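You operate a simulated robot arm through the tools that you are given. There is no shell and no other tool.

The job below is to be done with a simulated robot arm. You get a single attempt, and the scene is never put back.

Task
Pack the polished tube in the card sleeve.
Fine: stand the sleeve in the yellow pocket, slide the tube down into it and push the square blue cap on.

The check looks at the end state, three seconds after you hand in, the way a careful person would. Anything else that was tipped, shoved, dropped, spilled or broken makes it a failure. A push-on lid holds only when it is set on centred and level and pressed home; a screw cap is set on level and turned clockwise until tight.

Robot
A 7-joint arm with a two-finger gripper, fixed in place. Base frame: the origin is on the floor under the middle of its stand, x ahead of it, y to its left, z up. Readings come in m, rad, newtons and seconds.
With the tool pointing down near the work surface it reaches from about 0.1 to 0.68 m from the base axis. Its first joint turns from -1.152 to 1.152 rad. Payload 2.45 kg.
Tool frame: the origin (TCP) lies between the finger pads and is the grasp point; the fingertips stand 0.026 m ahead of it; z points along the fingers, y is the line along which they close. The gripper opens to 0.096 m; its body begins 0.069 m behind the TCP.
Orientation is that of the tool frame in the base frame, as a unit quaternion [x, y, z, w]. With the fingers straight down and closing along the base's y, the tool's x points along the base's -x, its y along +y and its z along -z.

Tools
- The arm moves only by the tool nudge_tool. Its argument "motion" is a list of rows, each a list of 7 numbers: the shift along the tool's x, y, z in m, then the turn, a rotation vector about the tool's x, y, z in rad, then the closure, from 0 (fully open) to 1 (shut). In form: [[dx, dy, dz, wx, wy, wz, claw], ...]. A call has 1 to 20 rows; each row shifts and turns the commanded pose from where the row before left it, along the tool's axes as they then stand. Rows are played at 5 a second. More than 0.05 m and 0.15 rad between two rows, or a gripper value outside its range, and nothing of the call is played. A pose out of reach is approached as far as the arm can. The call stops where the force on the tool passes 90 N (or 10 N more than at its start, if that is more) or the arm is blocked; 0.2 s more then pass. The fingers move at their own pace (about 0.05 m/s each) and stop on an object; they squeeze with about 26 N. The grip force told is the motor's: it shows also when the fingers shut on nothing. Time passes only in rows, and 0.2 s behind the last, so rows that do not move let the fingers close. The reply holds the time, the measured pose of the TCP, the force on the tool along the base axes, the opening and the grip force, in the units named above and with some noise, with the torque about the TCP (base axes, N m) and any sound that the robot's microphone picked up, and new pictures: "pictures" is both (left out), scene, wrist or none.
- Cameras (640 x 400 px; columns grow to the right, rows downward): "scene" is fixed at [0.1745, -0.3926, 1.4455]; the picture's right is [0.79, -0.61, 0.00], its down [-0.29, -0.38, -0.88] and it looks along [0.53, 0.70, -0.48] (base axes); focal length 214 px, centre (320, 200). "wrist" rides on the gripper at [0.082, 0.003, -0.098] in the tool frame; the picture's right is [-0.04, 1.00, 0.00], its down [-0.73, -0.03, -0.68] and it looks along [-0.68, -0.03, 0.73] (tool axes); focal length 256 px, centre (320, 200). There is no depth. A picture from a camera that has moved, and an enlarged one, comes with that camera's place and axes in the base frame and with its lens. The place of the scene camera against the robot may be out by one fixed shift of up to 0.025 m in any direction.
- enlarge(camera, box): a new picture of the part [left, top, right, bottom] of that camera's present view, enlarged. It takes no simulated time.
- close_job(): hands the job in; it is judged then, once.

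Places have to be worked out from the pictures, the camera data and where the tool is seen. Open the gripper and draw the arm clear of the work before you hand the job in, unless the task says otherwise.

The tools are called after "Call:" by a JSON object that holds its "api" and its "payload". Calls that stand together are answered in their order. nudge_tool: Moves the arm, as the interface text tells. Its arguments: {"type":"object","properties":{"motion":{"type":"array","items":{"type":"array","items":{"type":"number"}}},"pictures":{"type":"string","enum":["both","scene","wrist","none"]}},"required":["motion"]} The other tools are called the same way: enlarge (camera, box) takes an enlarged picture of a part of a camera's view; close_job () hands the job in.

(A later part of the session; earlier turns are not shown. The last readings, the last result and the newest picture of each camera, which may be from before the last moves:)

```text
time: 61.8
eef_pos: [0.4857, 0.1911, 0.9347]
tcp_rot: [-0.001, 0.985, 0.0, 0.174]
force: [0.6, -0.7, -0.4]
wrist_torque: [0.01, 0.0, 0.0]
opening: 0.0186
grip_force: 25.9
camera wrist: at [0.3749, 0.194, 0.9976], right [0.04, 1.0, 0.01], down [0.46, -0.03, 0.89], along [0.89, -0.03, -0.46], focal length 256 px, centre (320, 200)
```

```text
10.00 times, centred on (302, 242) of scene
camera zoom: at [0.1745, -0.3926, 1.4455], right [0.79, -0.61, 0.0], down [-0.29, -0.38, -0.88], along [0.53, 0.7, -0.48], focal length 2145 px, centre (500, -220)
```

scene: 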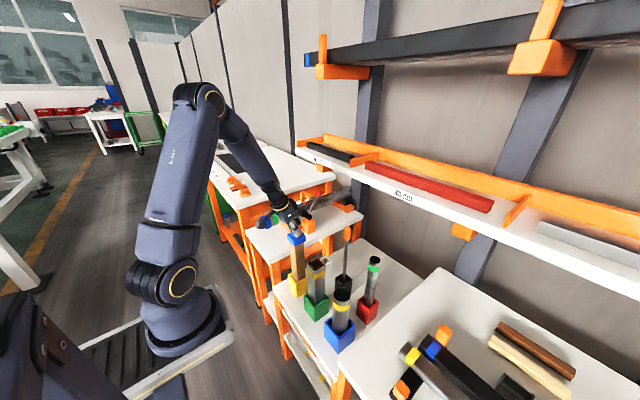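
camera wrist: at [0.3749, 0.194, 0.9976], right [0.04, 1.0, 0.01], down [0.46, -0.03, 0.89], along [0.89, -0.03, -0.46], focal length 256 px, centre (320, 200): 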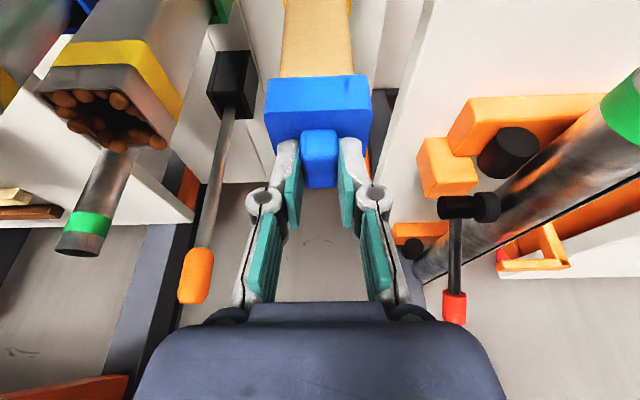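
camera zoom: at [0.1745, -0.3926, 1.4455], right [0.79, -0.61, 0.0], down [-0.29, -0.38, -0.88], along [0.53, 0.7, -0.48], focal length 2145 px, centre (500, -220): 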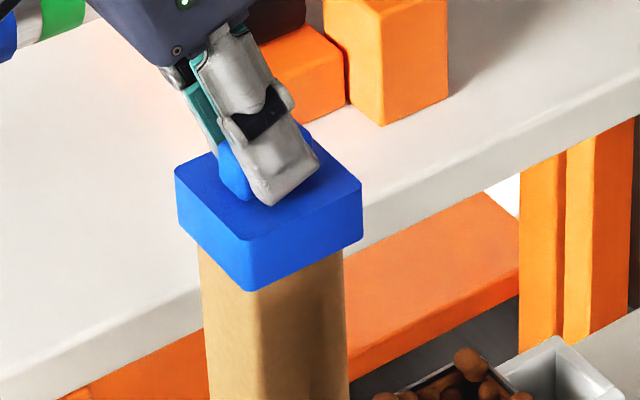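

Still free; cap top now ≈0.90, close to seating. I go on in 2 mm steps.

Call:
{"api": "nudge_tool", "payload": {"motion": [[0.0007, 0, 0.0019, 0, 0, 0, 1], [0, 0, 0, 0, 0, 0, 1]], "pictures": "none"}}

Call:
{"api": "nudge_tool", "payload": {"motion": [[0.0007, 0, 0.0019, 0, 0, 0, 1], [0, 0, 0, 0, 0, 0, 1]], "pictures": "none"}}

Call:
{"api": "nudge_tool", "payload": {"motion": [[0.0007, 0, 0.0019, 0, 0, 0, 1], [0, 0, 0, 0, 0, 0, 1]], "pictures": "wrist"}}

Call:
{"api": "enlarge", "payload": {"camera": "scene", "box": [282, 222, 322, 262]}}

```text
time: 62.4
eef_pos: [0.4858, 0.1897, 0.9323]
tcp_rot: [0.0, 0.985, 0.0, 0.174]
force: [-0.1, 0.0, -0.3]
wrist_torque: [0.02, -0.01, -0.02]
opening: 0.0186
grip_force: 26.3
```

```text
time: 63.0
eef_pos: [0.4855, 0.1909, 0.9298]
tcp_rot: [0.0, 0.985, 0.0, 0.174]
force: [-0.2, -0.9, -1.4]
wrist_torque: [-0.01, 0.0, 0.03]
opening: 0.0186
grip_force: 26.3
```

```text
time: 63.6
eef_pos: [0.4852, 0.1922, 0.9295]
tcp_rot: [0.0, 0.985, 0.001, 0.175]
force: [-1.7, 0.1, 20.6]
wrist_torque: [-0.07, -0.13, -0.02]
opening: 0.0187
grip_force: 25.8
camera wrist: at [0.3759, 0.1945, 0.9927], right [0.04, 1.0, 0.02], down [0.45, -0.03, 0.89], along [0.89, -0.03, -0.45], focal length 256 px, centre (320, 200)
```

wrist: 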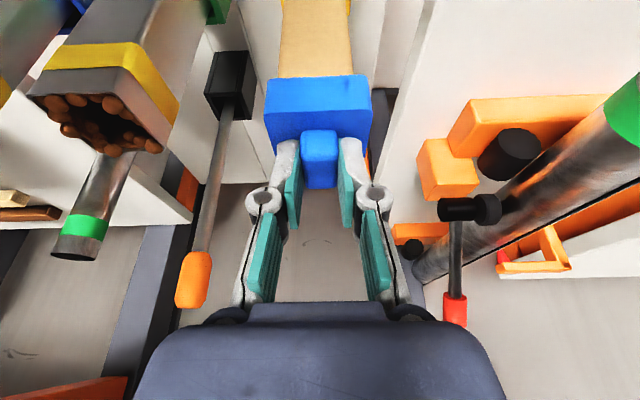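

```text
10.00 times, centred on (302, 242) of scene
camera zoom: at [0.1741, -0.3927, 1.4455], right [0.79, -0.61, 0.0], down [-0.29, -0.38, -0.88], along [0.53, 0.7, -0.48], focal length 2145 px, centre (500, -220)
```

zoom: 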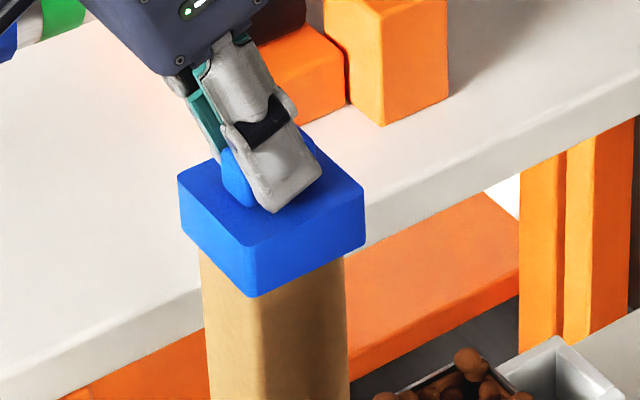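

Contact: 20 N at TCP z≈0.9295 with the cap about fully over the sleeve. My tilted grip isn't suited to pressing hard, so I release here, back up, and will press with the tool vertical.

Call:
{"api": "nudge_tool", "payload": {"motion": [[0, 0, 0, 0, 0, 0, 0.7], [0, 0, 0, 0, 0, 0, 0.55], [0, 0, 0, 0, 0, 0, 0.5], [0, 0, 0, 0, 0, 0, 0.5], [-0.0068, 0, -0.0188, 0, 0, 0, 0.5], [-0.0103, 0, -0.0282, 0, 0, 0, 0.5], [-0.0103, 0, -0.0282, 0, 0, 0, 0.5], [0, 0, 0, 0, 0, 0, 0.5]]}}

Call:
{"api": "enlarge", "payload": {"camera": "scene", "box": [282, 222, 322, 262]}}

Call:
{"api": "enlarge", "payload": {"camera": "wrist", "box": [256, 0, 384, 80]}}

```text
time: 65.4
eef_pos: [0.4871, 0.1894, 1.0084]
tcp_rot: [0.0, 0.985, 0.0, 0.173]
force: [0.4, 0.4, -0.2]
wrist_torque: [0.01, -0.02, 0.02]
opening: 0.048
grip_force: 0.0
camera wrist: at [0.3772, 0.1928, 1.0716], right [0.04, 1.0, 0.01], down [0.46, -0.03, 0.89], along [0.89, -0.03, -0.46], focal length 256 px, centre (320, 200)
```

scene: 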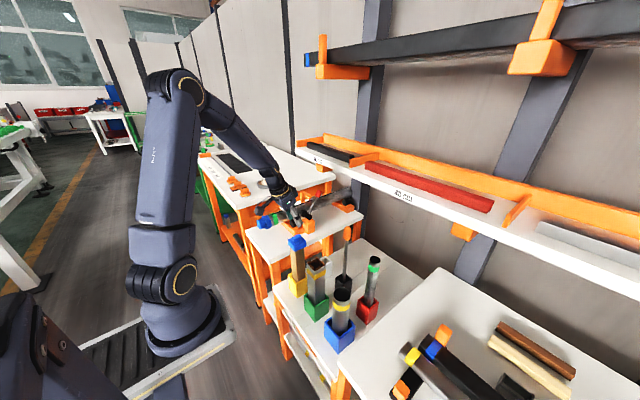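
wrist: 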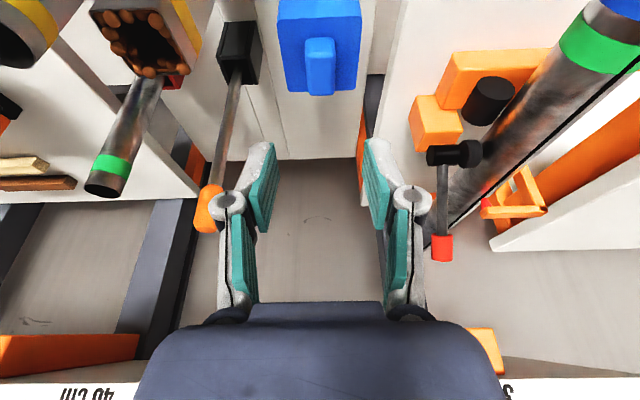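

```text
10.00 times, centred on (302, 242) of scene
camera zoom: at [0.1745, -0.3926, 1.4455], right [0.79, -0.61, 0.0], down [-0.29, -0.38, -0.88], along [0.53, 0.7, -0.48], focal length 2145 px, centre (500, -220)
```

zoom: 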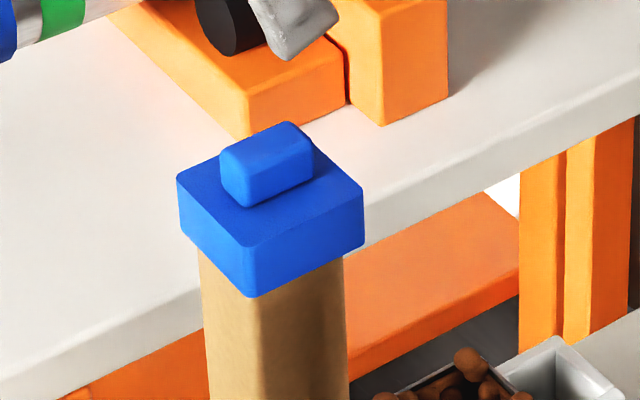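

```text
5.00 times, centred on (320, 40) of wrist
camera zoom: at [0.3772, 0.1928, 1.0716], right [0.04, 1.0, 0.01], down [0.46, -0.03, 0.89], along [0.89, -0.03, -0.46], focal length 1280 px, centre (320, 1000)
```

zoom: 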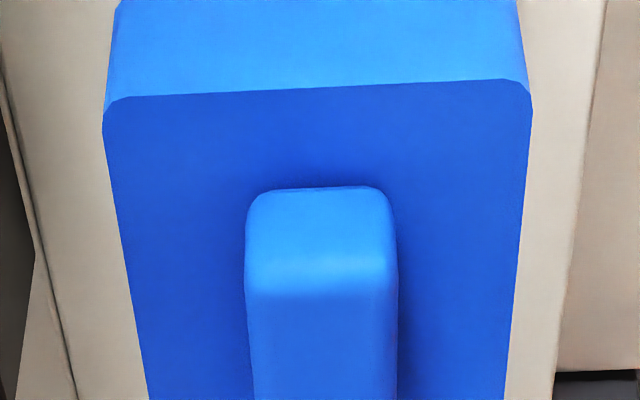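

The cap sits level and centered on the sleeve. I now turn the tool back to vertical above it.

Call:
{"api": "nudge_tool", "payload": {"motion": [[0, 0, -0.02, 0, 0.1163, 0, 0.5], [0, 0, 0, 0, 0.1163, 0, 0.5], [0, 0, 0, 0, 0.1164, 0, 0.5], [0, 0, 0, 0, 0, 0, 0.5], [0, 0, 0, 0, 0, 0, 0.5]]}}

Call:
{"api": "enlarge", "payload": {"camera": "wrist", "box": [256, 40, 384, 120]}}

```text
time: 66.6
eef_pos: [0.4804, 0.1891, 1.0269]
tcp_rot: [-0.001, 1.0, -0.001, 0.0]
force: [0.4, 0.5, 0.1]
wrist_torque: [0.02, 0.01, -0.03]
opening: 0.0481
grip_force: 0.1
camera wrist: at [0.3988, 0.1929, 1.1239], right [0.04, 1.0, 0.0], down [0.73, -0.03, 0.68], along [0.68, -0.03, -0.73], focal length 256 px, centre (320, 200)
```

scene: 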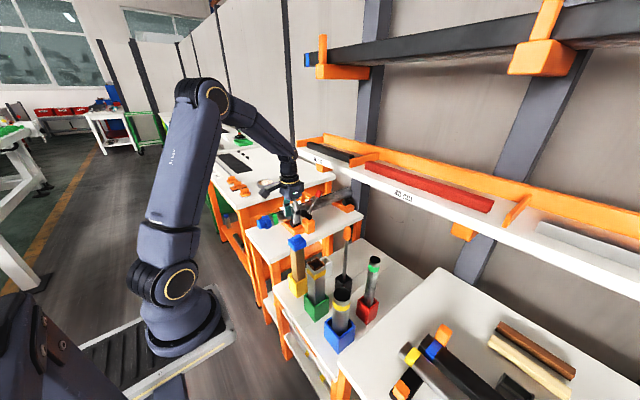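
wrist: 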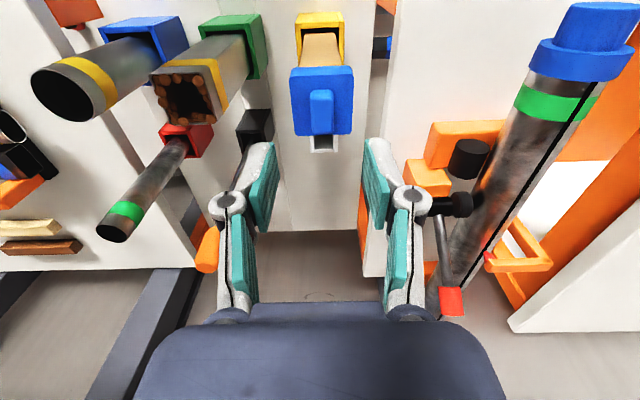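

```text
5.00 times, centred on (320, 80) of wrist
camera zoom: at [0.3988, 0.1929, 1.1239], right [0.04, 1.0, 0.0], down [0.73, -0.03, 0.68], along [0.68, -0.03, -0.73], focal length 1280 px, centre (320, 800)
```

zoom: 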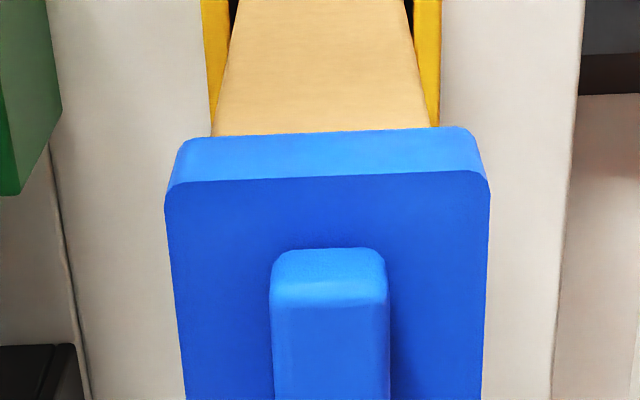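

Tool is vertical; the cap now measures center (0.4945, 0.191), top ≈0.90, skirt bottom ≈0.874 (about 2 cm over the sleeve). I center over the handle and come down around it, stopping short of the cap's top face.

Call:
{"api": "nudge_tool", "payload": {"motion": [[-0.0146, 0.0018, 0.01, 0, 0, 0, 0.5], [0, 0, 0.025, 0, 0, 0, 0.55], [0, 0, 0.025, 0, 0, 0, 0.6], [0, 0, 0, 0, 0, 0, 0.6], [0, 0, 0, 0, 0, 0, 0.6]]}}

Call:
{"api": "enlarge", "payload": {"camera": "wrist", "box": [240, 90, 400, 210]}}

Call:
{"api": "enlarge", "payload": {"camera": "scene", "box": [272, 202, 332, 262]}}

```text
time: 67.8
eef_pos: [0.4941, 0.1907, 0.9673]
tcp_rot: [0.0, 1.0, 0.0, -0.001]
force: [-0.2, 0.3, -0.3]
wrist_torque: [0.0, 0.0, -0.03]
opening: 0.0384
grip_force: 0.1
camera wrist: at [0.413, 0.1941, 1.0656], right [0.04, 1.0, 0.0], down [0.73, -0.03, 0.68], along [0.68, -0.03, -0.73], focal length 256 px, centre (320, 200)
```

scene: 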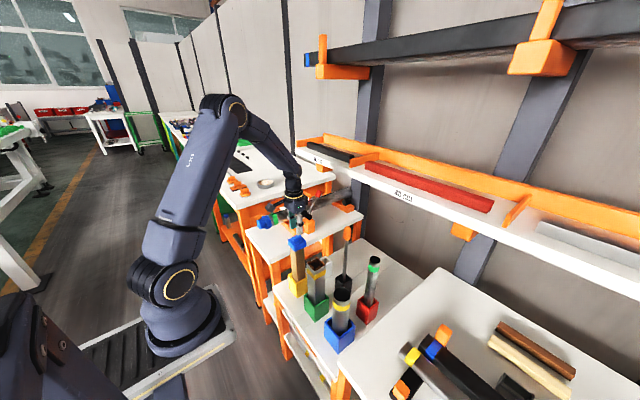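
wrist: 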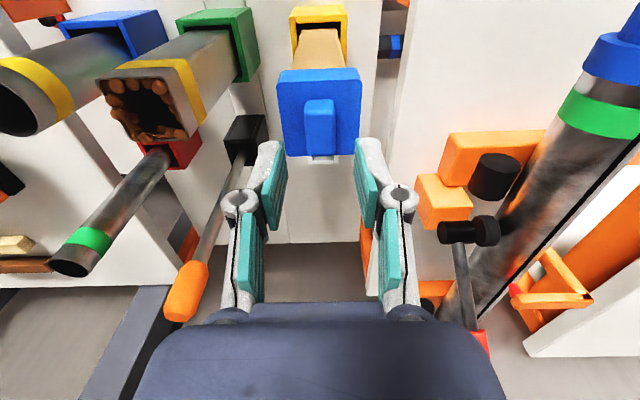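

```text
3.33 times, centred on (320, 150) of wrist
camera zoom: at [0.413, 0.1941, 1.0656], right [0.04, 1.0, 0.0], down [0.73, -0.03, 0.68], along [0.68, -0.03, -0.73], focal length 853 px, centre (320, 367)
```

zoom: 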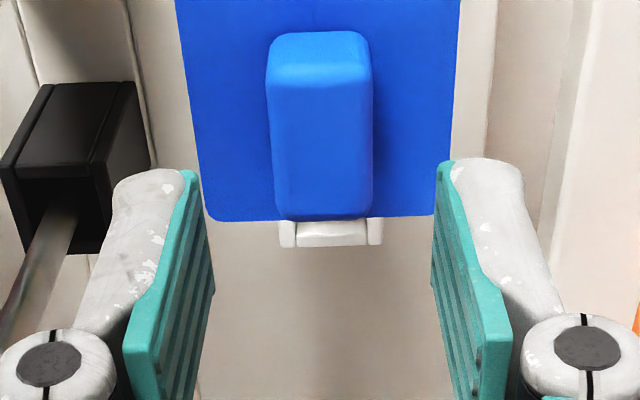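

```text
6.67 times, centred on (302, 232) of scene
camera zoom: at [0.1745, -0.3926, 1.4455], right [0.79, -0.61, 0.0], down [-0.29, -0.38, -0.88], along [0.53, 0.7, -0.48], focal length 1430 px, centre (440, -13)
```

zoom: 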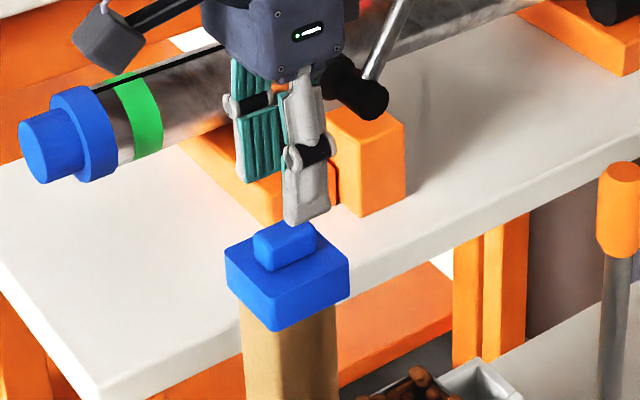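

Handle is centered between the pads (y offset <1 mm). I narrow slightly and descend so fingertips approach the cap's top face on both sides of the handle.

Call:
{"api": "nudge_tool", "payload": {"motion": [[0, 0.0008, 0.012, 0, 0, 0, 0.65], [0, 0, 0.012, 0, 0, 0, 0.68], [0, 0, 0.01, 0, 0, 0, 0.68], [0, 0, 0, 0, 0, 0, 0.68], [0, 0, 0, 0, 0, 0, 0.68]]}}

Call:
{"api": "enlarge", "payload": {"camera": "wrist", "box": [240, 90, 400, 210]}}

Call:
{"api": "enlarge", "payload": {"camera": "scene", "box": [272, 202, 332, 262]}}

```text
time: 69.0
eef_pos: [0.4934, 0.1911, 0.9325]
tcp_rot: [0.0, 1.0, -0.001, 0.001]
force: [0.1, 0.1, -0.3]
wrist_torque: [0.0, 0.0, 0.0]
opening: 0.0308
grip_force: 0.1
camera wrist: at [0.4122, 0.195, 1.0301], right [0.04, 1.0, 0.0], down [0.73, -0.03, 0.68], along [0.68, -0.03, -0.73], focal length 256 px, centre (320, 200)
```

scene: 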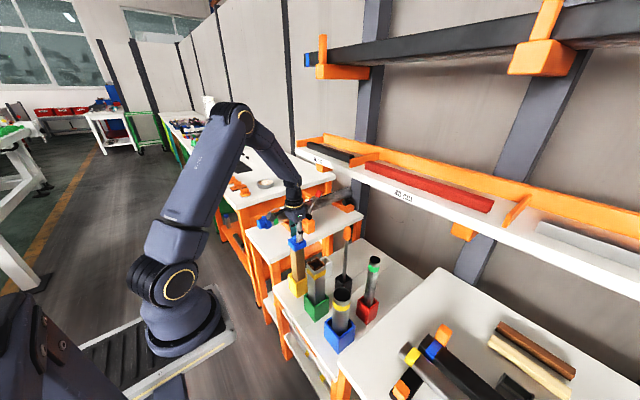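
wrist: 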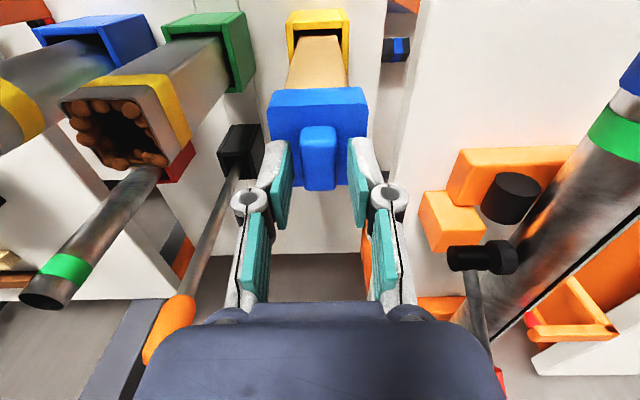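

```text
3.33 times, centred on (320, 150) of wrist
camera zoom: at [0.4122, 0.195, 1.0301], right [0.04, 1.0, 0.0], down [0.73, -0.03, 0.68], along [0.68, -0.03, -0.73], focal length 853 px, centre (320, 367)
```

zoom: 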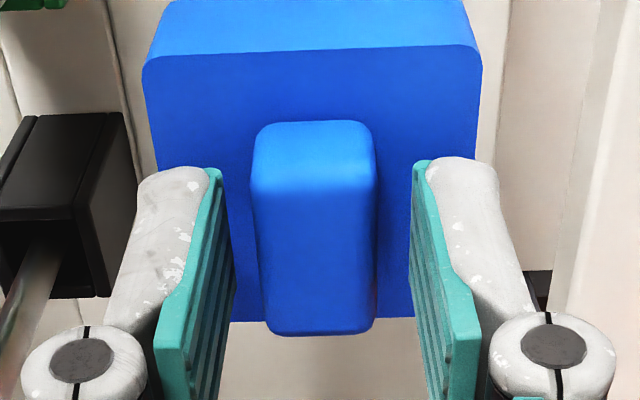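

```text
6.67 times, centred on (302, 232) of scene
camera zoom: at [0.1745, -0.3926, 1.4455], right [0.79, -0.61, 0.0], down [-0.29, -0.38, -0.88], along [0.53, 0.7, -0.48], focal length 1430 px, centre (440, -13)
```

zoom: 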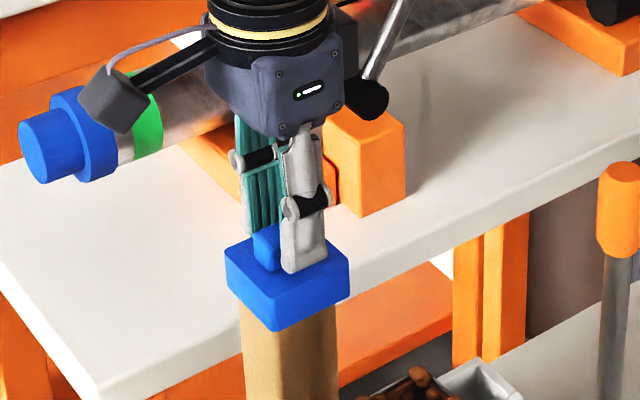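

Both fingertips hover just above the cap's top face either side of the handle. I shift −0.8 mm in y and press down gradually, watching the force.

Call:
{"api": "nudge_tool", "payload": {"motion": [[0, -0.0008, 0.003, 0, 0, 0, 0.68], [0, 0, 0.002, 0, 0, 0, 0.68], [0, 0, 0, 0, 0, 0, 0.68]], "pictures": "none"}}

Call:
{"api": "nudge_tool", "payload": {"motion": [[0, 0, 0.002, 0, 0, 0, 0.68], [0, 0, 0, 0, 0, 0, 0.68]], "pictures": "none"}}

Call:
{"api": "nudge_tool", "payload": {"motion": [[0, 0, 0.002, 0, 0, 0, 0.68], [0, 0, 0, 0, 0, 0, 0.68]], "pictures": "none"}}

```text
time: 69.8
eef_pos: [0.4932, 0.1925, 0.9271]
tcp_rot: [0.0, 1.0, 0.0, 0.0]
force: [-0.3, -1.4, -0.2]
wrist_torque: [0.0, -0.01, -0.01]
opening: 0.0306
grip_force: 0.1
```

```text
time: 70.4
eef_pos: [0.493, 0.1912, 0.926]
tcp_rot: [0.0, 1.0, 0.0, 0.0]
force: [-0.4, -0.3, -0.3]
wrist_torque: [0.02, -0.03, 0.01]
opening: 0.0308
grip_force: 0.1
```

```text
time: 71.0
eef_pos: [0.4942, 0.1905, 0.9234]
tcp_rot: [0.0, 1.0, 0.0, 0.0]
force: [-1.0, 1.1, 7.4]
wrist_torque: [0.05, 0.05, 0.0]
opening: 0.0306
grip_force: 0.1
```

Fingertips touch the cap top at TCP z≈0.9235 (7 N). I press further in small steps.

Call:
{"api": "nudge_tool", "payload": {"motion": [[0, 0, 0.002, 0, 0, 0, 0.68], [0, 0, 0, 0, 0, 0, 0.68]], "pictures": "none"}}

Call:
{"api": "nudge_tool", "payload": {"motion": [[0, 0, 0.002, 0, 0, 0, 0.68], [0, 0, 0, 0, 0, 0, 0.68]], "pictures": "wrist"}}

Call:
{"api": "enlarge", "payload": {"camera": "scene", "box": [282, 222, 322, 262]}}

```text
time: 71.6
eef_pos: [0.4944, 0.1915, 0.9222]
tcp_rot: [0.0, 1.0, 0.0, 0.002]
force: [-2.7, -0.6, 35.8]
wrist_torque: [-0.09, 0.11, 0.0]
opening: 0.0341
grip_force: 8.2
```

```text
time: 72.2
eef_pos: [0.494, 0.1917, 0.919]
tcp_rot: [0.0, 1.0, 0.001, 0.002]
force: [-0.3, -2.7, 34.9]
wrist_torque: [-0.19, -0.09, -0.05]
opening: 0.0419
grip_force: 8.8
camera wrist: at [0.412, 0.1949, 1.0175], right [0.04, 1.0, 0.0], down [0.73, -0.03, 0.68], along [0.68, -0.03, -0.73], focal length 256 px, centre (320, 200)
```

wrist: 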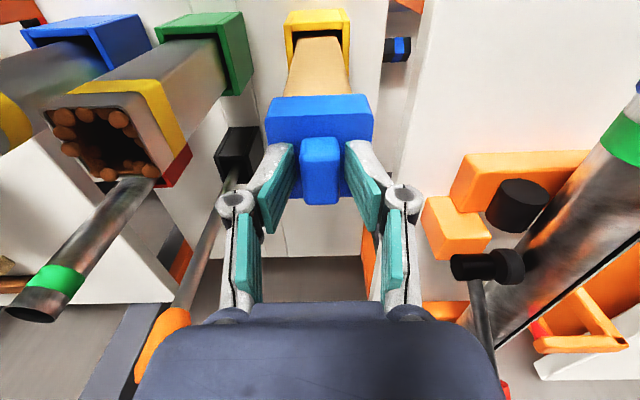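

```text
10.00 times, centred on (302, 242) of scene
camera zoom: at [0.174, -0.3929, 1.4454], right [0.79, -0.61, 0.0], down [-0.29, -0.38, -0.88], along [0.53, 0.7, -0.48], focal length 2145 px, centre (500, -220)
```

zoom: 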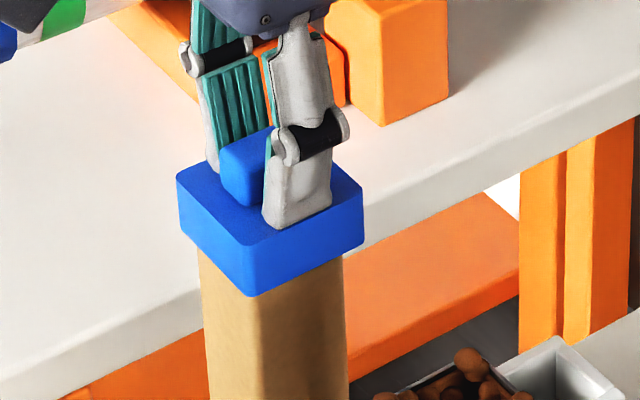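

Pressing with loose fingers makes them splay (opening grew to 42 mm at 35 N) and the cap hasn't moved. I back off 8 mm, close firmly on the handle, and then press with the grip braced.

Call:
{"api": "nudge_tool", "payload": {"motion": [[0, 0, -0.004, 0, 0, 0, 0.68], [0, 0, -0.004, 0, 0, 0, 0.68], [0, 0, 0, 0, 0, 0, 0.8], [0, 0, 0, 0, 0, 0, 1], [0, 0, 0, 0, 0, 0, 1], [0, 0, 0, 0, 0, 0, 1], [0, 0, 0, 0, 0, 0, 1]]}}

Call:
{"api": "enlarge", "payload": {"camera": "wrist", "box": [240, 90, 400, 210]}}

Call:
{"api": "enlarge", "payload": {"camera": "scene", "box": [282, 222, 322, 262]}}

```text
time: 73.8
eef_pos: [0.4936, 0.1931, 0.9276]
tcp_rot: [0.0, 1.0, 0.0, 0.0]
force: [0.6, -0.5, 0.0]
wrist_torque: [-0.01, -0.01, 0.03]
opening: 0.0183
grip_force: 25.8
camera wrist: at [0.4111, 0.1958, 1.025], right [0.04, 1.0, 0.0], down [0.73, -0.03, 0.68], along [0.68, -0.03, -0.73], focal length 256 px, centre (320, 200)
```

scene: 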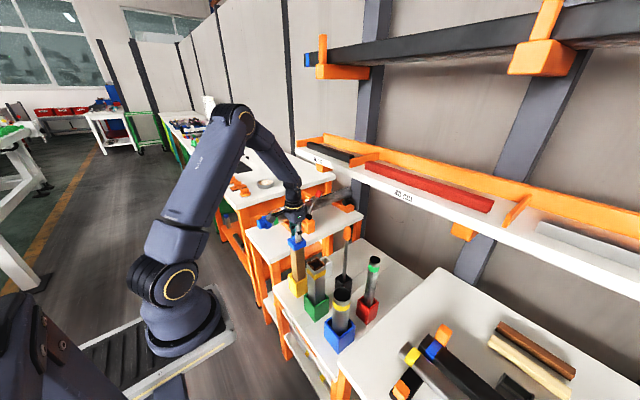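
wrist: 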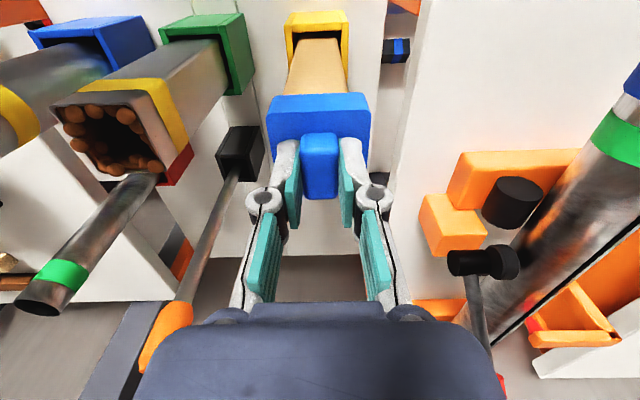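

```text
3.33 times, centred on (320, 150) of wrist
camera zoom: at [0.4111, 0.1958, 1.025], right [0.04, 1.0, 0.0], down [0.73, -0.03, 0.68], along [0.68, -0.03, -0.73], focal length 853 px, centre (320, 367)
```

zoom: 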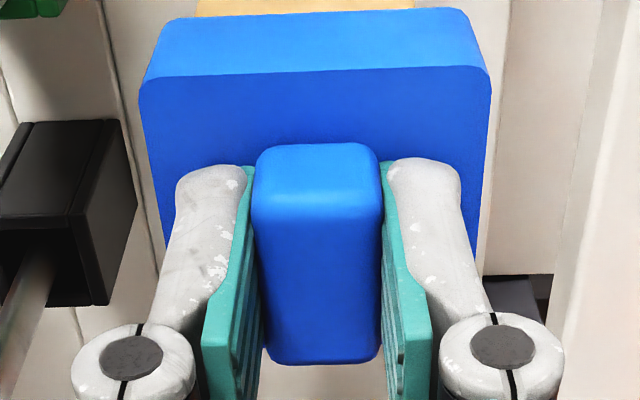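

```text
10.00 times, centred on (302, 242) of scene
camera zoom: at [0.1745, -0.3926, 1.4455], right [0.79, -0.61, 0.0], down [-0.29, -0.38, -0.88], along [0.53, 0.7, -0.48], focal length 2145 px, centre (500, -220)
```

zoom: 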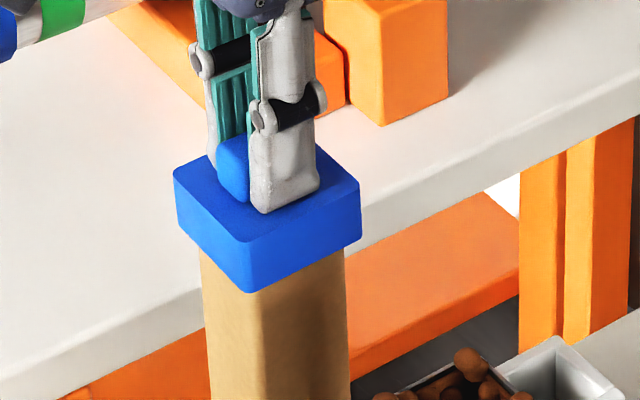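

Handle gripped again at 18.3 mm. Now I press down in steps with the grip closed and watch force versus travel.

Call:
{"api": "nudge_tool", "payload": {"motion": [[0, -0.0015, 0.002, 0, 0, 0, 1], [0, 0, 0.002, 0, 0, 0, 1], [0, 0, 0, 0, 0, 0, 1]], "pictures": "none"}}

Call:
{"api": "nudge_tool", "payload": {"motion": [[0, 0, 0.002, 0, 0, 0, 1], [0, 0, 0, 0, 0, 0, 1]], "pictures": "none"}}

Call:
{"api": "nudge_tool", "payload": {"motion": [[0, 0, 0.002, 0, 0, 0, 1], [0, 0, 0, 0, 0, 0, 1]], "pictures": "none"}}

```text
time: 74.6
eef_pos: [0.4931, 0.1909, 0.9252]
tcp_rot: [-0.001, 1.0, 0.001, 0.001]
force: [-2.0, 1.4, 18.4]
wrist_torque: [0.04, 0.45, -0.02]
opening: 0.0187
grip_force: 25.8
```

```text
time: 75.2
eef_pos: [0.493, 0.1912, 0.9234]
tcp_rot: [0.0, 1.0, 0.001, 0.002]
force: [-0.7, 2.4, 34.4]
wrist_torque: [0.05, 0.16, -0.02]
opening: 0.0183
grip_force: 26.5
```

```text
time: 75.8
eef_pos: [0.494, 0.1902, 0.9231]
tcp_rot: [0.0, 1.0, 0.001, 0.002]
force: [-5.3, 1.9, 52.2]
wrist_torque: [0.05, 0.48, -0.01]
opening: 0.0186
grip_force: 25.7
```

52 N now, grip holding at 18.6 mm, little travel. I continue pressing toward ~80 N.

Call:
{"api": "nudge_tool", "payload": {"motion": [[0, 0, 0.002, 0, 0, 0, 1], [0, 0, 0, 0, 0, 0, 1]], "pictures": "none"}}

Call:
{"api": "nudge_tool", "payload": {"motion": [[0, 0, 0.0015, 0, 0, 0, 1], [0, 0, 0, 0, 0, 0, 1]], "pictures": "wrist"}}

Call:
{"api": "enlarge", "payload": {"camera": "scene", "box": [282, 222, 322, 262]}}

```text
time: 76.4
eef_pos: [0.4955, 0.1913, 0.9229]
tcp_rot: [-0.001, 1.0, 0.003, 0.005]
force: [-7.3, -0.3, 72.1]
wrist_torque: [-0.11, 1.03, -0.01]
opening: 0.0187
grip_force: 26.3
```

```text
time: 77.0
eef_pos: [0.4957, 0.1925, 0.9224]
tcp_rot: [0.001, 1.0, 0.003, 0.007]
force: [-9.4, -2.7, 82.6]
wrist_torque: [-0.28, 1.04, -0.04]
opening: 0.0185
grip_force: 26.1
camera wrist: at [0.4133, 0.1943, 1.019], right [0.04, 1.0, 0.01], down [0.72, -0.03, 0.69], along [0.69, -0.02, -0.72], focal length 256 px, centre (320, 200)
```

wrist: 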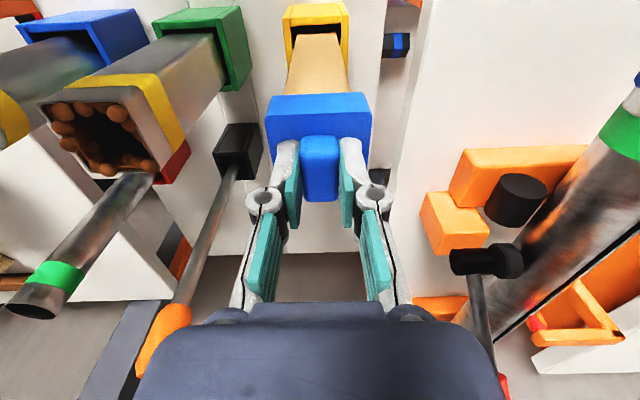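

```text
10.00 times, centred on (302, 242) of scene
camera zoom: at [0.173, -0.3932, 1.4455], right [0.79, -0.61, 0.0], down [-0.29, -0.38, -0.88], along [0.53, 0.7, -0.47], focal length 2145 px, centre (500, -220)
```

zoom: 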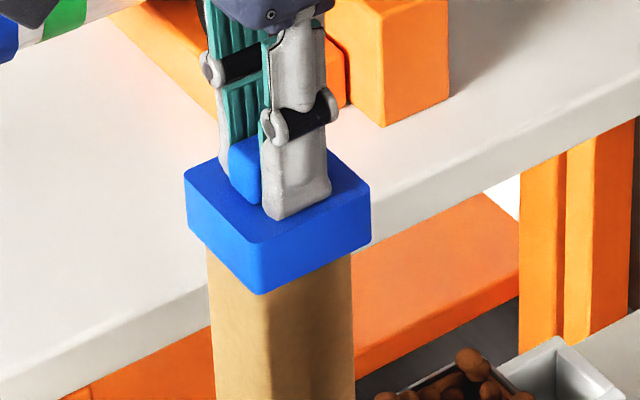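

82 N reached at z=0.9224 with essentially no travel, so the cap is bottomed on the rim (cap top ≈0.8975, sleeve top ≈0.894). I unload, then do a gentle pull test: lift 8 mm with the handle still gripped and see whether the sleeve comes along.

Call:
{"api": "nudge_tool", "payload": {"motion": [[0, 0, -0.004, 0, 0, 0, 1], [0, 0, -0.0035, 0, 0, 0, 1], [0, 0, 0, 0, 0, 0, 1]], "pictures": "wrist"}}

Call:
{"api": "enlarge", "payload": {"camera": "wrist", "box": [256, 0, 384, 100]}}

Call:
{"api": "enlarge", "payload": {"camera": "scene", "box": [272, 222, 332, 302]}}

```text
time: 77.8
eef_pos: [0.4946, 0.1901, 0.9236]
tcp_rot: [0.0, 1.0, -0.001, 0.001]
force: [1.1, 2.1, 23.0]
wrist_torque: [0.07, -0.53, -0.04]
opening: 0.0184
grip_force: 26.0
camera wrist: at [0.4122, 0.194, 1.0207], right [0.04, 1.0, 0.0], down [0.73, -0.03, 0.68], along [0.68, -0.03, -0.73], focal length 256 px, centre (320, 200)
```

wrist: 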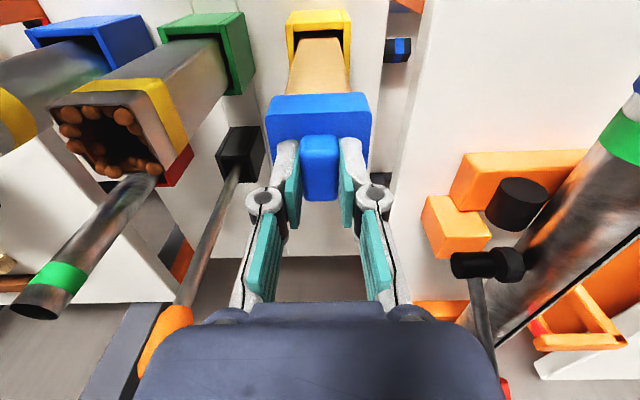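

```text
4.00 times, centred on (320, 50) of wrist
camera zoom: at [0.4122, 0.194, 1.0207], right [0.04, 1.0, 0.0], down [0.73, -0.03, 0.68], along [0.68, -0.03, -0.73], focal length 1024 px, centre (320, 800)
```

zoom: 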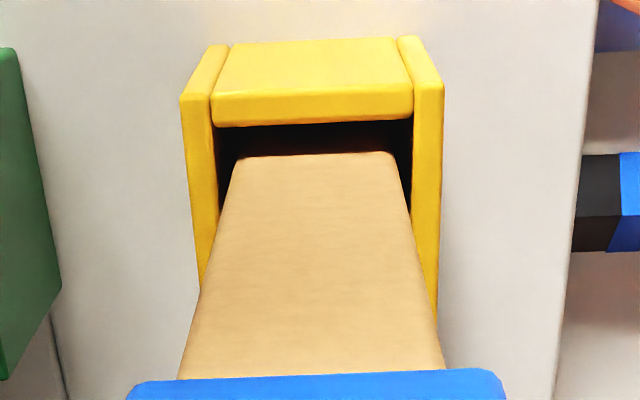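

```text
5.00 times, centred on (302, 262) of scene
camera zoom: at [0.1742, -0.3927, 1.4455], right [0.79, -0.61, 0.0], down [-0.29, -0.38, -0.88], along [0.53, 0.7, -0.48], focal length 1072 px, centre (410, -110)
```

zoom: 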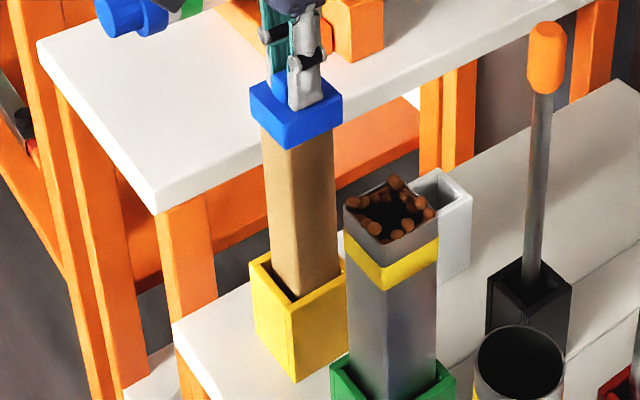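

Still 23 N of residual load at 0.9236. I continue raising gently ~10 mm with the grip closed for the pull test, then compare cap and sleeve.

Call:
{"api": "nudge_tool", "payload": {"motion": [[0, 0, -0.003, 0, 0, 0, 1], [0, 0, -0.003, 0, 0, 0, 1], [0, 0, -0.003, 0, 0, 0, 1], [0, 0, 0, 0, 0, 0, 1]], "pictures": "wrist"}}

Call:
{"api": "enlarge", "payload": {"camera": "wrist", "box": [256, 0, 384, 100]}}

Call:
{"api": "enlarge", "payload": {"camera": "scene", "box": [272, 222, 332, 302]}}

```text
time: 78.8
eef_pos: [0.4948, 0.1909, 0.931]
tcp_rot: [0.0, 1.0, 0.001, -0.001]
force: [0.3, 0.3, -0.1]
wrist_torque: [-0.02, -0.02, 0.0]
opening: 0.0186
grip_force: 26.2
camera wrist: at [0.4116, 0.1936, 1.0287], right [0.04, 1.0, 0.0], down [0.73, -0.03, 0.68], along [0.68, -0.03, -0.73], focal length 256 px, centre (320, 200)
```

wrist: 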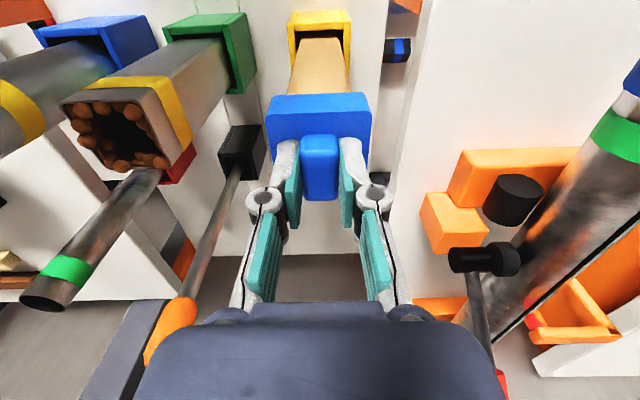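

```text
4.00 times, centred on (320, 50) of wrist
camera zoom: at [0.4116, 0.1936, 1.0287], right [0.04, 1.0, 0.0], down [0.73, -0.03, 0.68], along [0.68, -0.03, -0.73], focal length 1024 px, centre (320, 800)
```

zoom: 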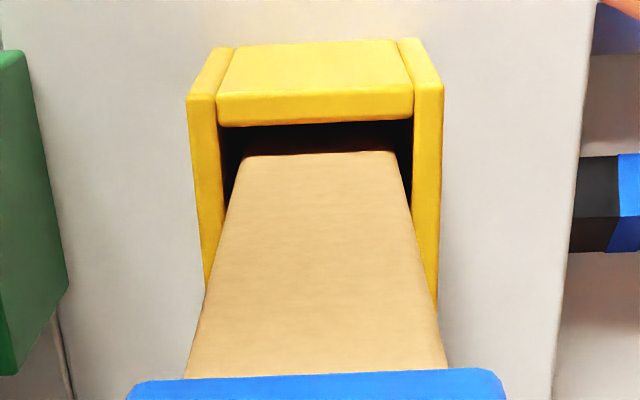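

```text
5.00 times, centred on (302, 262) of scene
camera zoom: at [0.1745, -0.3926, 1.4455], right [0.79, -0.61, 0.0], down [-0.29, -0.38, -0.88], along [0.53, 0.7, -0.48], focal length 1072 px, centre (410, -110)
```

zoom: 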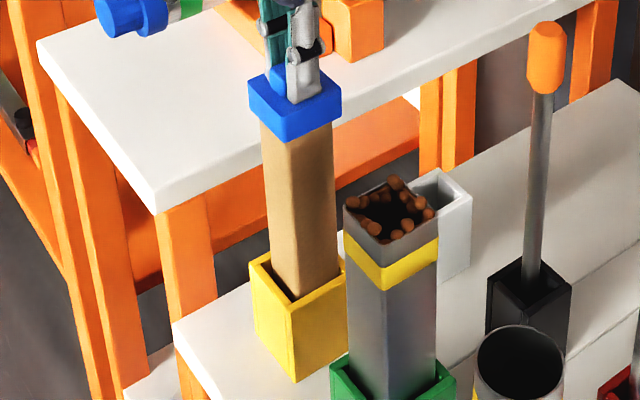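

Force is ~0 after a 7 mm lift, so I need to know whether the sleeve came along. I take a few still readings to average the carried weight.

Call:
{"api": "nudge_tool", "payload": {"motion": [[0, 0, 0, 0, 0, 0, 1]], "pictures": "none"}}

Call:
{"api": "nudge_tool", "payload": {"motion": [[0, 0, 0, 0, 0, 0, 1]], "pictures": "none"}}

Call:
{"api": "nudge_tool", "payload": {"motion": [[0, 0, 0, 0, 0, 0, 1]], "pictures": "none"}}

Call:
{"api": "nudge_tool", "payload": {"motion": [[0, 0, 0, 0, 0, 0, 1]], "pictures": "none"}}

Call:
{"api": "enlarge", "payload": {"camera": "scene", "box": [282, 222, 322, 262]}}

Call:
{"api": "enlarge", "payload": {"camera": "scene", "box": [282, 252, 322, 302]}}

```text
time: 79.2
eef_pos: [0.4935, 0.1895, 0.9321]
tcp_rot: [0.001, 1.0, 0.0, -0.001]
force: [0.7, -0.3, -0.4]
wrist_torque: [-0.03, -0.03, 0.01]
opening: 0.0186
grip_force: 25.9
```

```text
time: 79.6
eef_pos: [0.4935, 0.1908, 0.9299]
tcp_rot: [0.0, 1.0, 0.0, 0.0]
force: [0.2, 0.1, -0.1]
wrist_torque: [-0.01, -0.02, -0.04]
opening: 0.0185
grip_force: 26.1
```

```text
time: 80.0
eef_pos: [0.4939, 0.1904, 0.9306]
tcp_rot: [0.0, 1.0, 0.0, 0.0]
force: [0.3, -0.5, -0.5]
wrist_torque: [0.0, -0.02, 0.01]
opening: 0.0185
grip_force: 26.4
```

```text
time: 80.4
eef_pos: [0.4934, 0.191, 0.9307]
tcp_rot: [0.001, 1.0, -0.001, -0.001]
force: [1.0, 0.1, -0.2]
wrist_torque: [-0.01, -0.02, 0.02]
opening: 0.0187
grip_force: 26.0
```

```text
10.00 times, centred on (302, 242) of scene
camera zoom: at [0.1745, -0.3926, 1.4455], right [0.79, -0.61, 0.0], down [-0.29, -0.38, -0.88], along [0.53, 0.7, -0.48], focal length 2145 px, centre (500, -220)
```

zoom: 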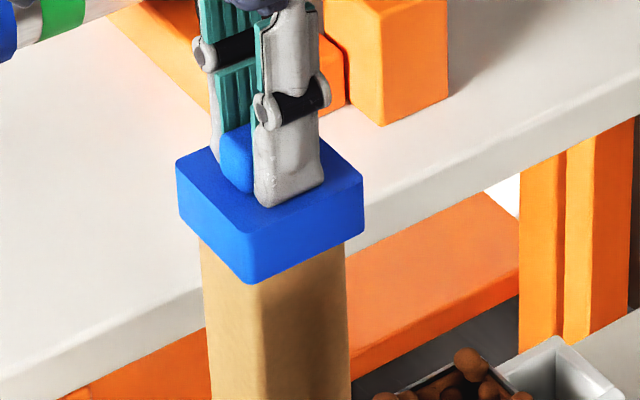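

```text
8.00 times, centred on (302, 277) of scene
camera zoom: at [0.1745, -0.3926, 1.4455], right [0.79, -0.61, 0.0], down [-0.29, -0.38, -0.88], along [0.53, 0.7, -0.48], focal length 1716 px, centre (464, -416)
```

zoom: 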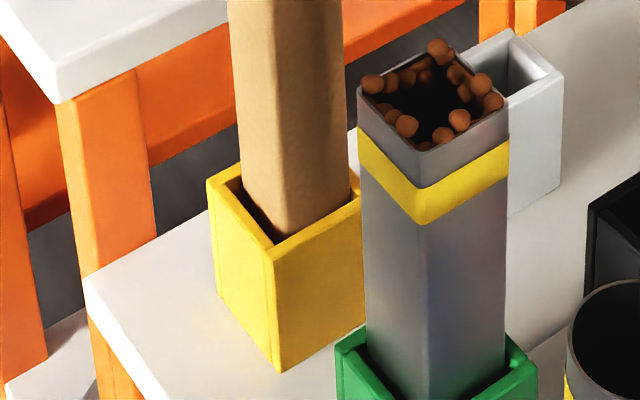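

Average carried load is only ~0.3 N (cap alone), so the sleeve probably isn't held yet. I lift another ~2 cm to see decisively whether the sleeve mouth emerges.

Call:
{"api": "nudge_tool", "payload": {"motion": [[0, 0, -0.01, 0, 0, 0, 1], [0, 0, -0.01, 0, 0, 0, 1], [0, 0, -0.004, 0, 0, 0, 1], [0, 0, 0, 0, 0, 0, 1]], "pictures": "wrist"}}

Call:
{"api": "enlarge", "payload": {"camera": "scene", "box": [282, 222, 322, 262]}}

Call:
{"api": "enlarge", "payload": {"camera": "scene", "box": [282, 252, 322, 302]}}

Call:
{"api": "enlarge", "payload": {"camera": "wrist", "box": [256, 0, 384, 100]}}

```text
time: 81.4
eef_pos: [0.4937, 0.1901, 0.9566]
tcp_rot: [0.0, 1.0, 0.0, 0.0]
force: [0.0, -0.2, 0.5]
wrist_torque: [0.02, 0.01, -0.04]
opening: 0.0187
grip_force: 26.5
camera wrist: at [0.4117, 0.1934, 1.054], right [0.04, 1.0, 0.0], down [0.73, -0.03, 0.68], along [0.68, -0.03, -0.73], focal length 256 px, centre (320, 200)
```

wrist: 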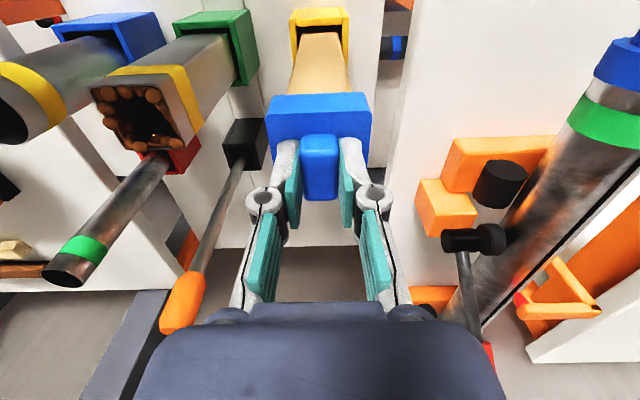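

```text
10.00 times, centred on (302, 242) of scene
camera zoom: at [0.1745, -0.3926, 1.4455], right [0.79, -0.61, 0.0], down [-0.29, -0.38, -0.88], along [0.53, 0.7, -0.48], focal length 2145 px, centre (500, -220)
```

zoom: 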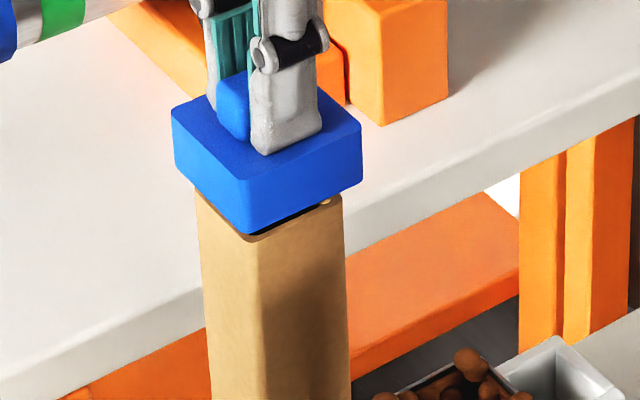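

```text
8.00 times, centred on (302, 277) of scene
camera zoom: at [0.1745, -0.3926, 1.4455], right [0.79, -0.61, 0.0], down [-0.29, -0.38, -0.88], along [0.53, 0.7, -0.48], focal length 1716 px, centre (464, -416)
```

zoom: 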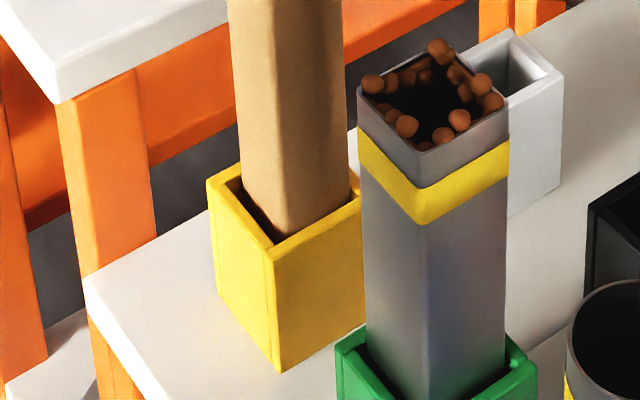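

```text
4.00 times, centred on (320, 50) of wrist
camera zoom: at [0.4117, 0.1934, 1.054], right [0.04, 1.0, 0.0], down [0.73, -0.03, 0.68], along [0.68, -0.03, -0.73], focal length 1024 px, centre (320, 800)
```

zoom: 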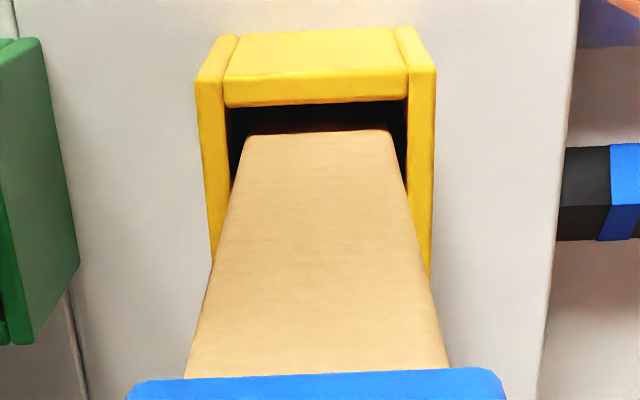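

Confirmed: the cap lifted off without the sleeve, so despite 82 N it wasn't holding. Before retrying I want to see the cap's underside, so I carry it up to free space (z≈1.28) where I can tilt it toward the scene camera.

Call:
{"api": "nudge_tool", "payload": {"motion": [[0, 0, -0.02, 0, 0, 0, 1], [0, 0, -0.04, 0, 0, 0, 1], [0.005, 0, -0.045, 0, 0, 0, 1], [0.01, -0.01, -0.045, 0, 0, 0, 1], [0.015, -0.01, -0.045, 0, 0, 0, 1], [0.02, -0.01, -0.045, 0, 0, 0, 1], [0.02, -0.01, -0.045, 0, 0, 0, 1], [0.02, -0.01, -0.03, 0, 0, 0, 1], [0, 0, 0, 0, 0, 0, 1]], "pictures": "scene"}}

Call:
{"api": "nudge_tool", "payload": {"motion": [[0, 0, 0, 0.14, 0, 0, 1], [0, 0, 0, 0.14, 0, 0, 1], [0, 0, 0, 0.14, 0, 0, 1], [0, 0, 0, 0.14, 0, 0, 1], [0, 0, 0, 0.14, 0, 0, 1], [0, 0, 0, 0.14, 0, 0, 1], [0, 0, 0, 0, 0, 0, 1]], "pictures": "scene"}}

```text
refused: row 6 steps farther than a row can; nothing moved
```

```text
time: 83.0
eef_pos: [0.4929, 0.1904, 0.955]
tcp_rot: [0.0, 0.913, -0.407, -0.001]
force: [-0.4, -0.2, 0.4]
wrist_torque: [0.0, 0.01, 0.0]
opening: 0.0186
grip_force: 26.4
```

scene: 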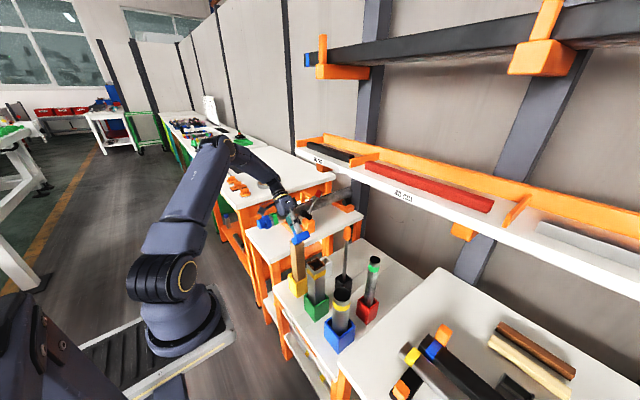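

The first call was refused (step slightly too long), so the tilt happened low, right over the sleeve — forces stayed ~0 and nothing was touched as far as the reading shows. I won't chain moves like that again; I check both views now before moving.

Call:
{"api": "enlarge", "payload": {"camera": "scene", "box": [262, 182, 342, 302]}}

Call:
{"api": "enlarge", "payload": {"camera": "scene", "box": [282, 222, 322, 262]}}

Call:
{"api": "enlarge", "payload": {"camera": "wrist", "box": [0, 0, 640, 400]}}

```text
3.33 times, centred on (302, 242) of scene
camera zoom: at [0.1745, -0.3926, 1.4455], right [0.79, -0.61, 0.0], down [-0.29, -0.38, -0.88], along [0.53, 0.7, -0.48], focal length 715 px, centre (380, 60)
```

zoom: 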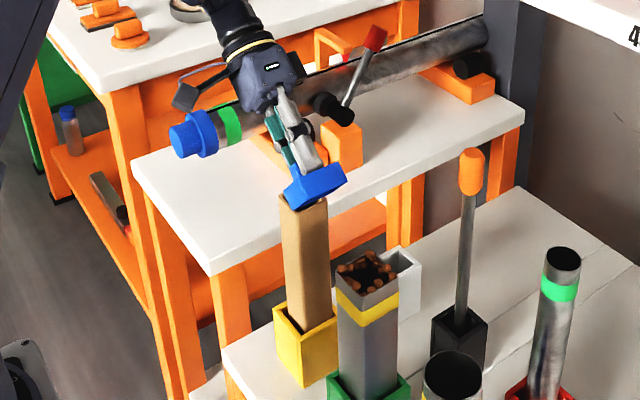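

```text
10.00 times, centred on (302, 242) of scene
camera zoom: at [0.1745, -0.3926, 1.4455], right [0.79, -0.61, 0.0], down [-0.29, -0.38, -0.88], along [0.53, 0.7, -0.48], focal length 2145 px, centre (500, -220)
```

zoom: 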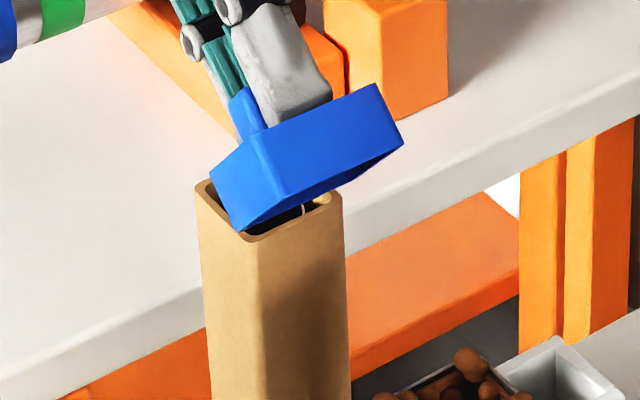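

```text
1.00 times, centred on (320, 200) of wrist (not enlarged: the box is as wide or as high as the picture)
camera zoom: at [0.4113, 0.2655, 1.0181], right [0.04, 0.67, -0.75], down [0.73, 0.49, 0.47], along [0.68, -0.56, -0.47], focal length 256 px, centre (320, 200)
```

zoom: 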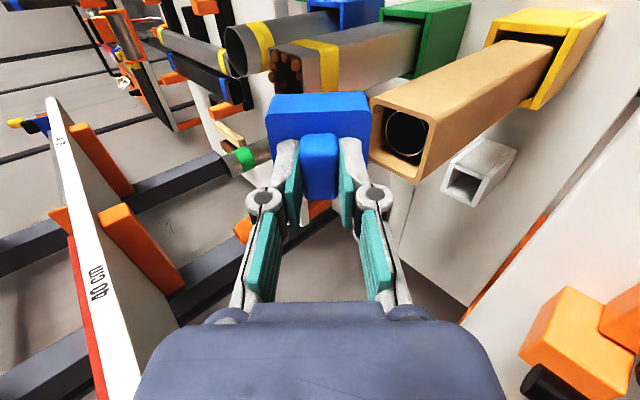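

The cap corner is hovering at the mouth without pushing the sleeve. I move straight up (base z) in tool coordinates, slowly at first.

Call:
{"api": "nudge_tool", "payload": {"motion": [[0, -0.0074, -0.0067, 0, 0, 0, 1], [0, -0.0149, -0.0134, 0, 0, 0, 1], [0, -0.0298, -0.0267, 0, 0, 0, 1], [0, -0.0335, -0.03, 0, 0, 0, 1], [0, -0.0335, -0.03, 0, 0, 0, 1], [0, -0.0335, -0.03, 0, 0, 0, 1], [0, -0.0335, -0.03, 0, 0, 0, 1], [0, 0, 0, 0, 0, 0, 1]], "pictures": "scene"}}

```text
time: 84.8
eef_pos: [0.4928, 0.1908, 1.208]
tcp_rot: [-0.001, 0.913, -0.408, 0.0]
force: [-0.2, -0.4, 0.3]
wrist_torque: [0.0, 0.02, -0.02]
opening: 0.0186
grip_force: 26.2
```

scene: 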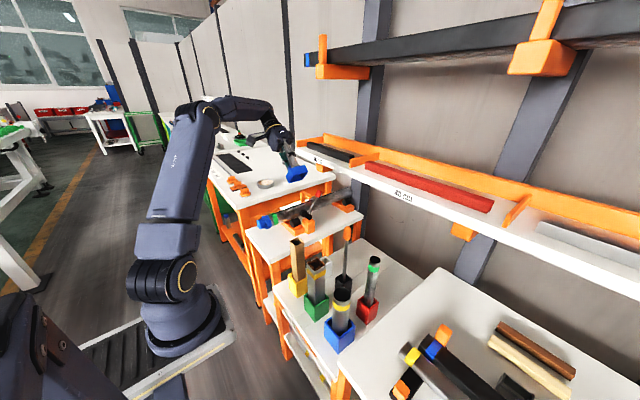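

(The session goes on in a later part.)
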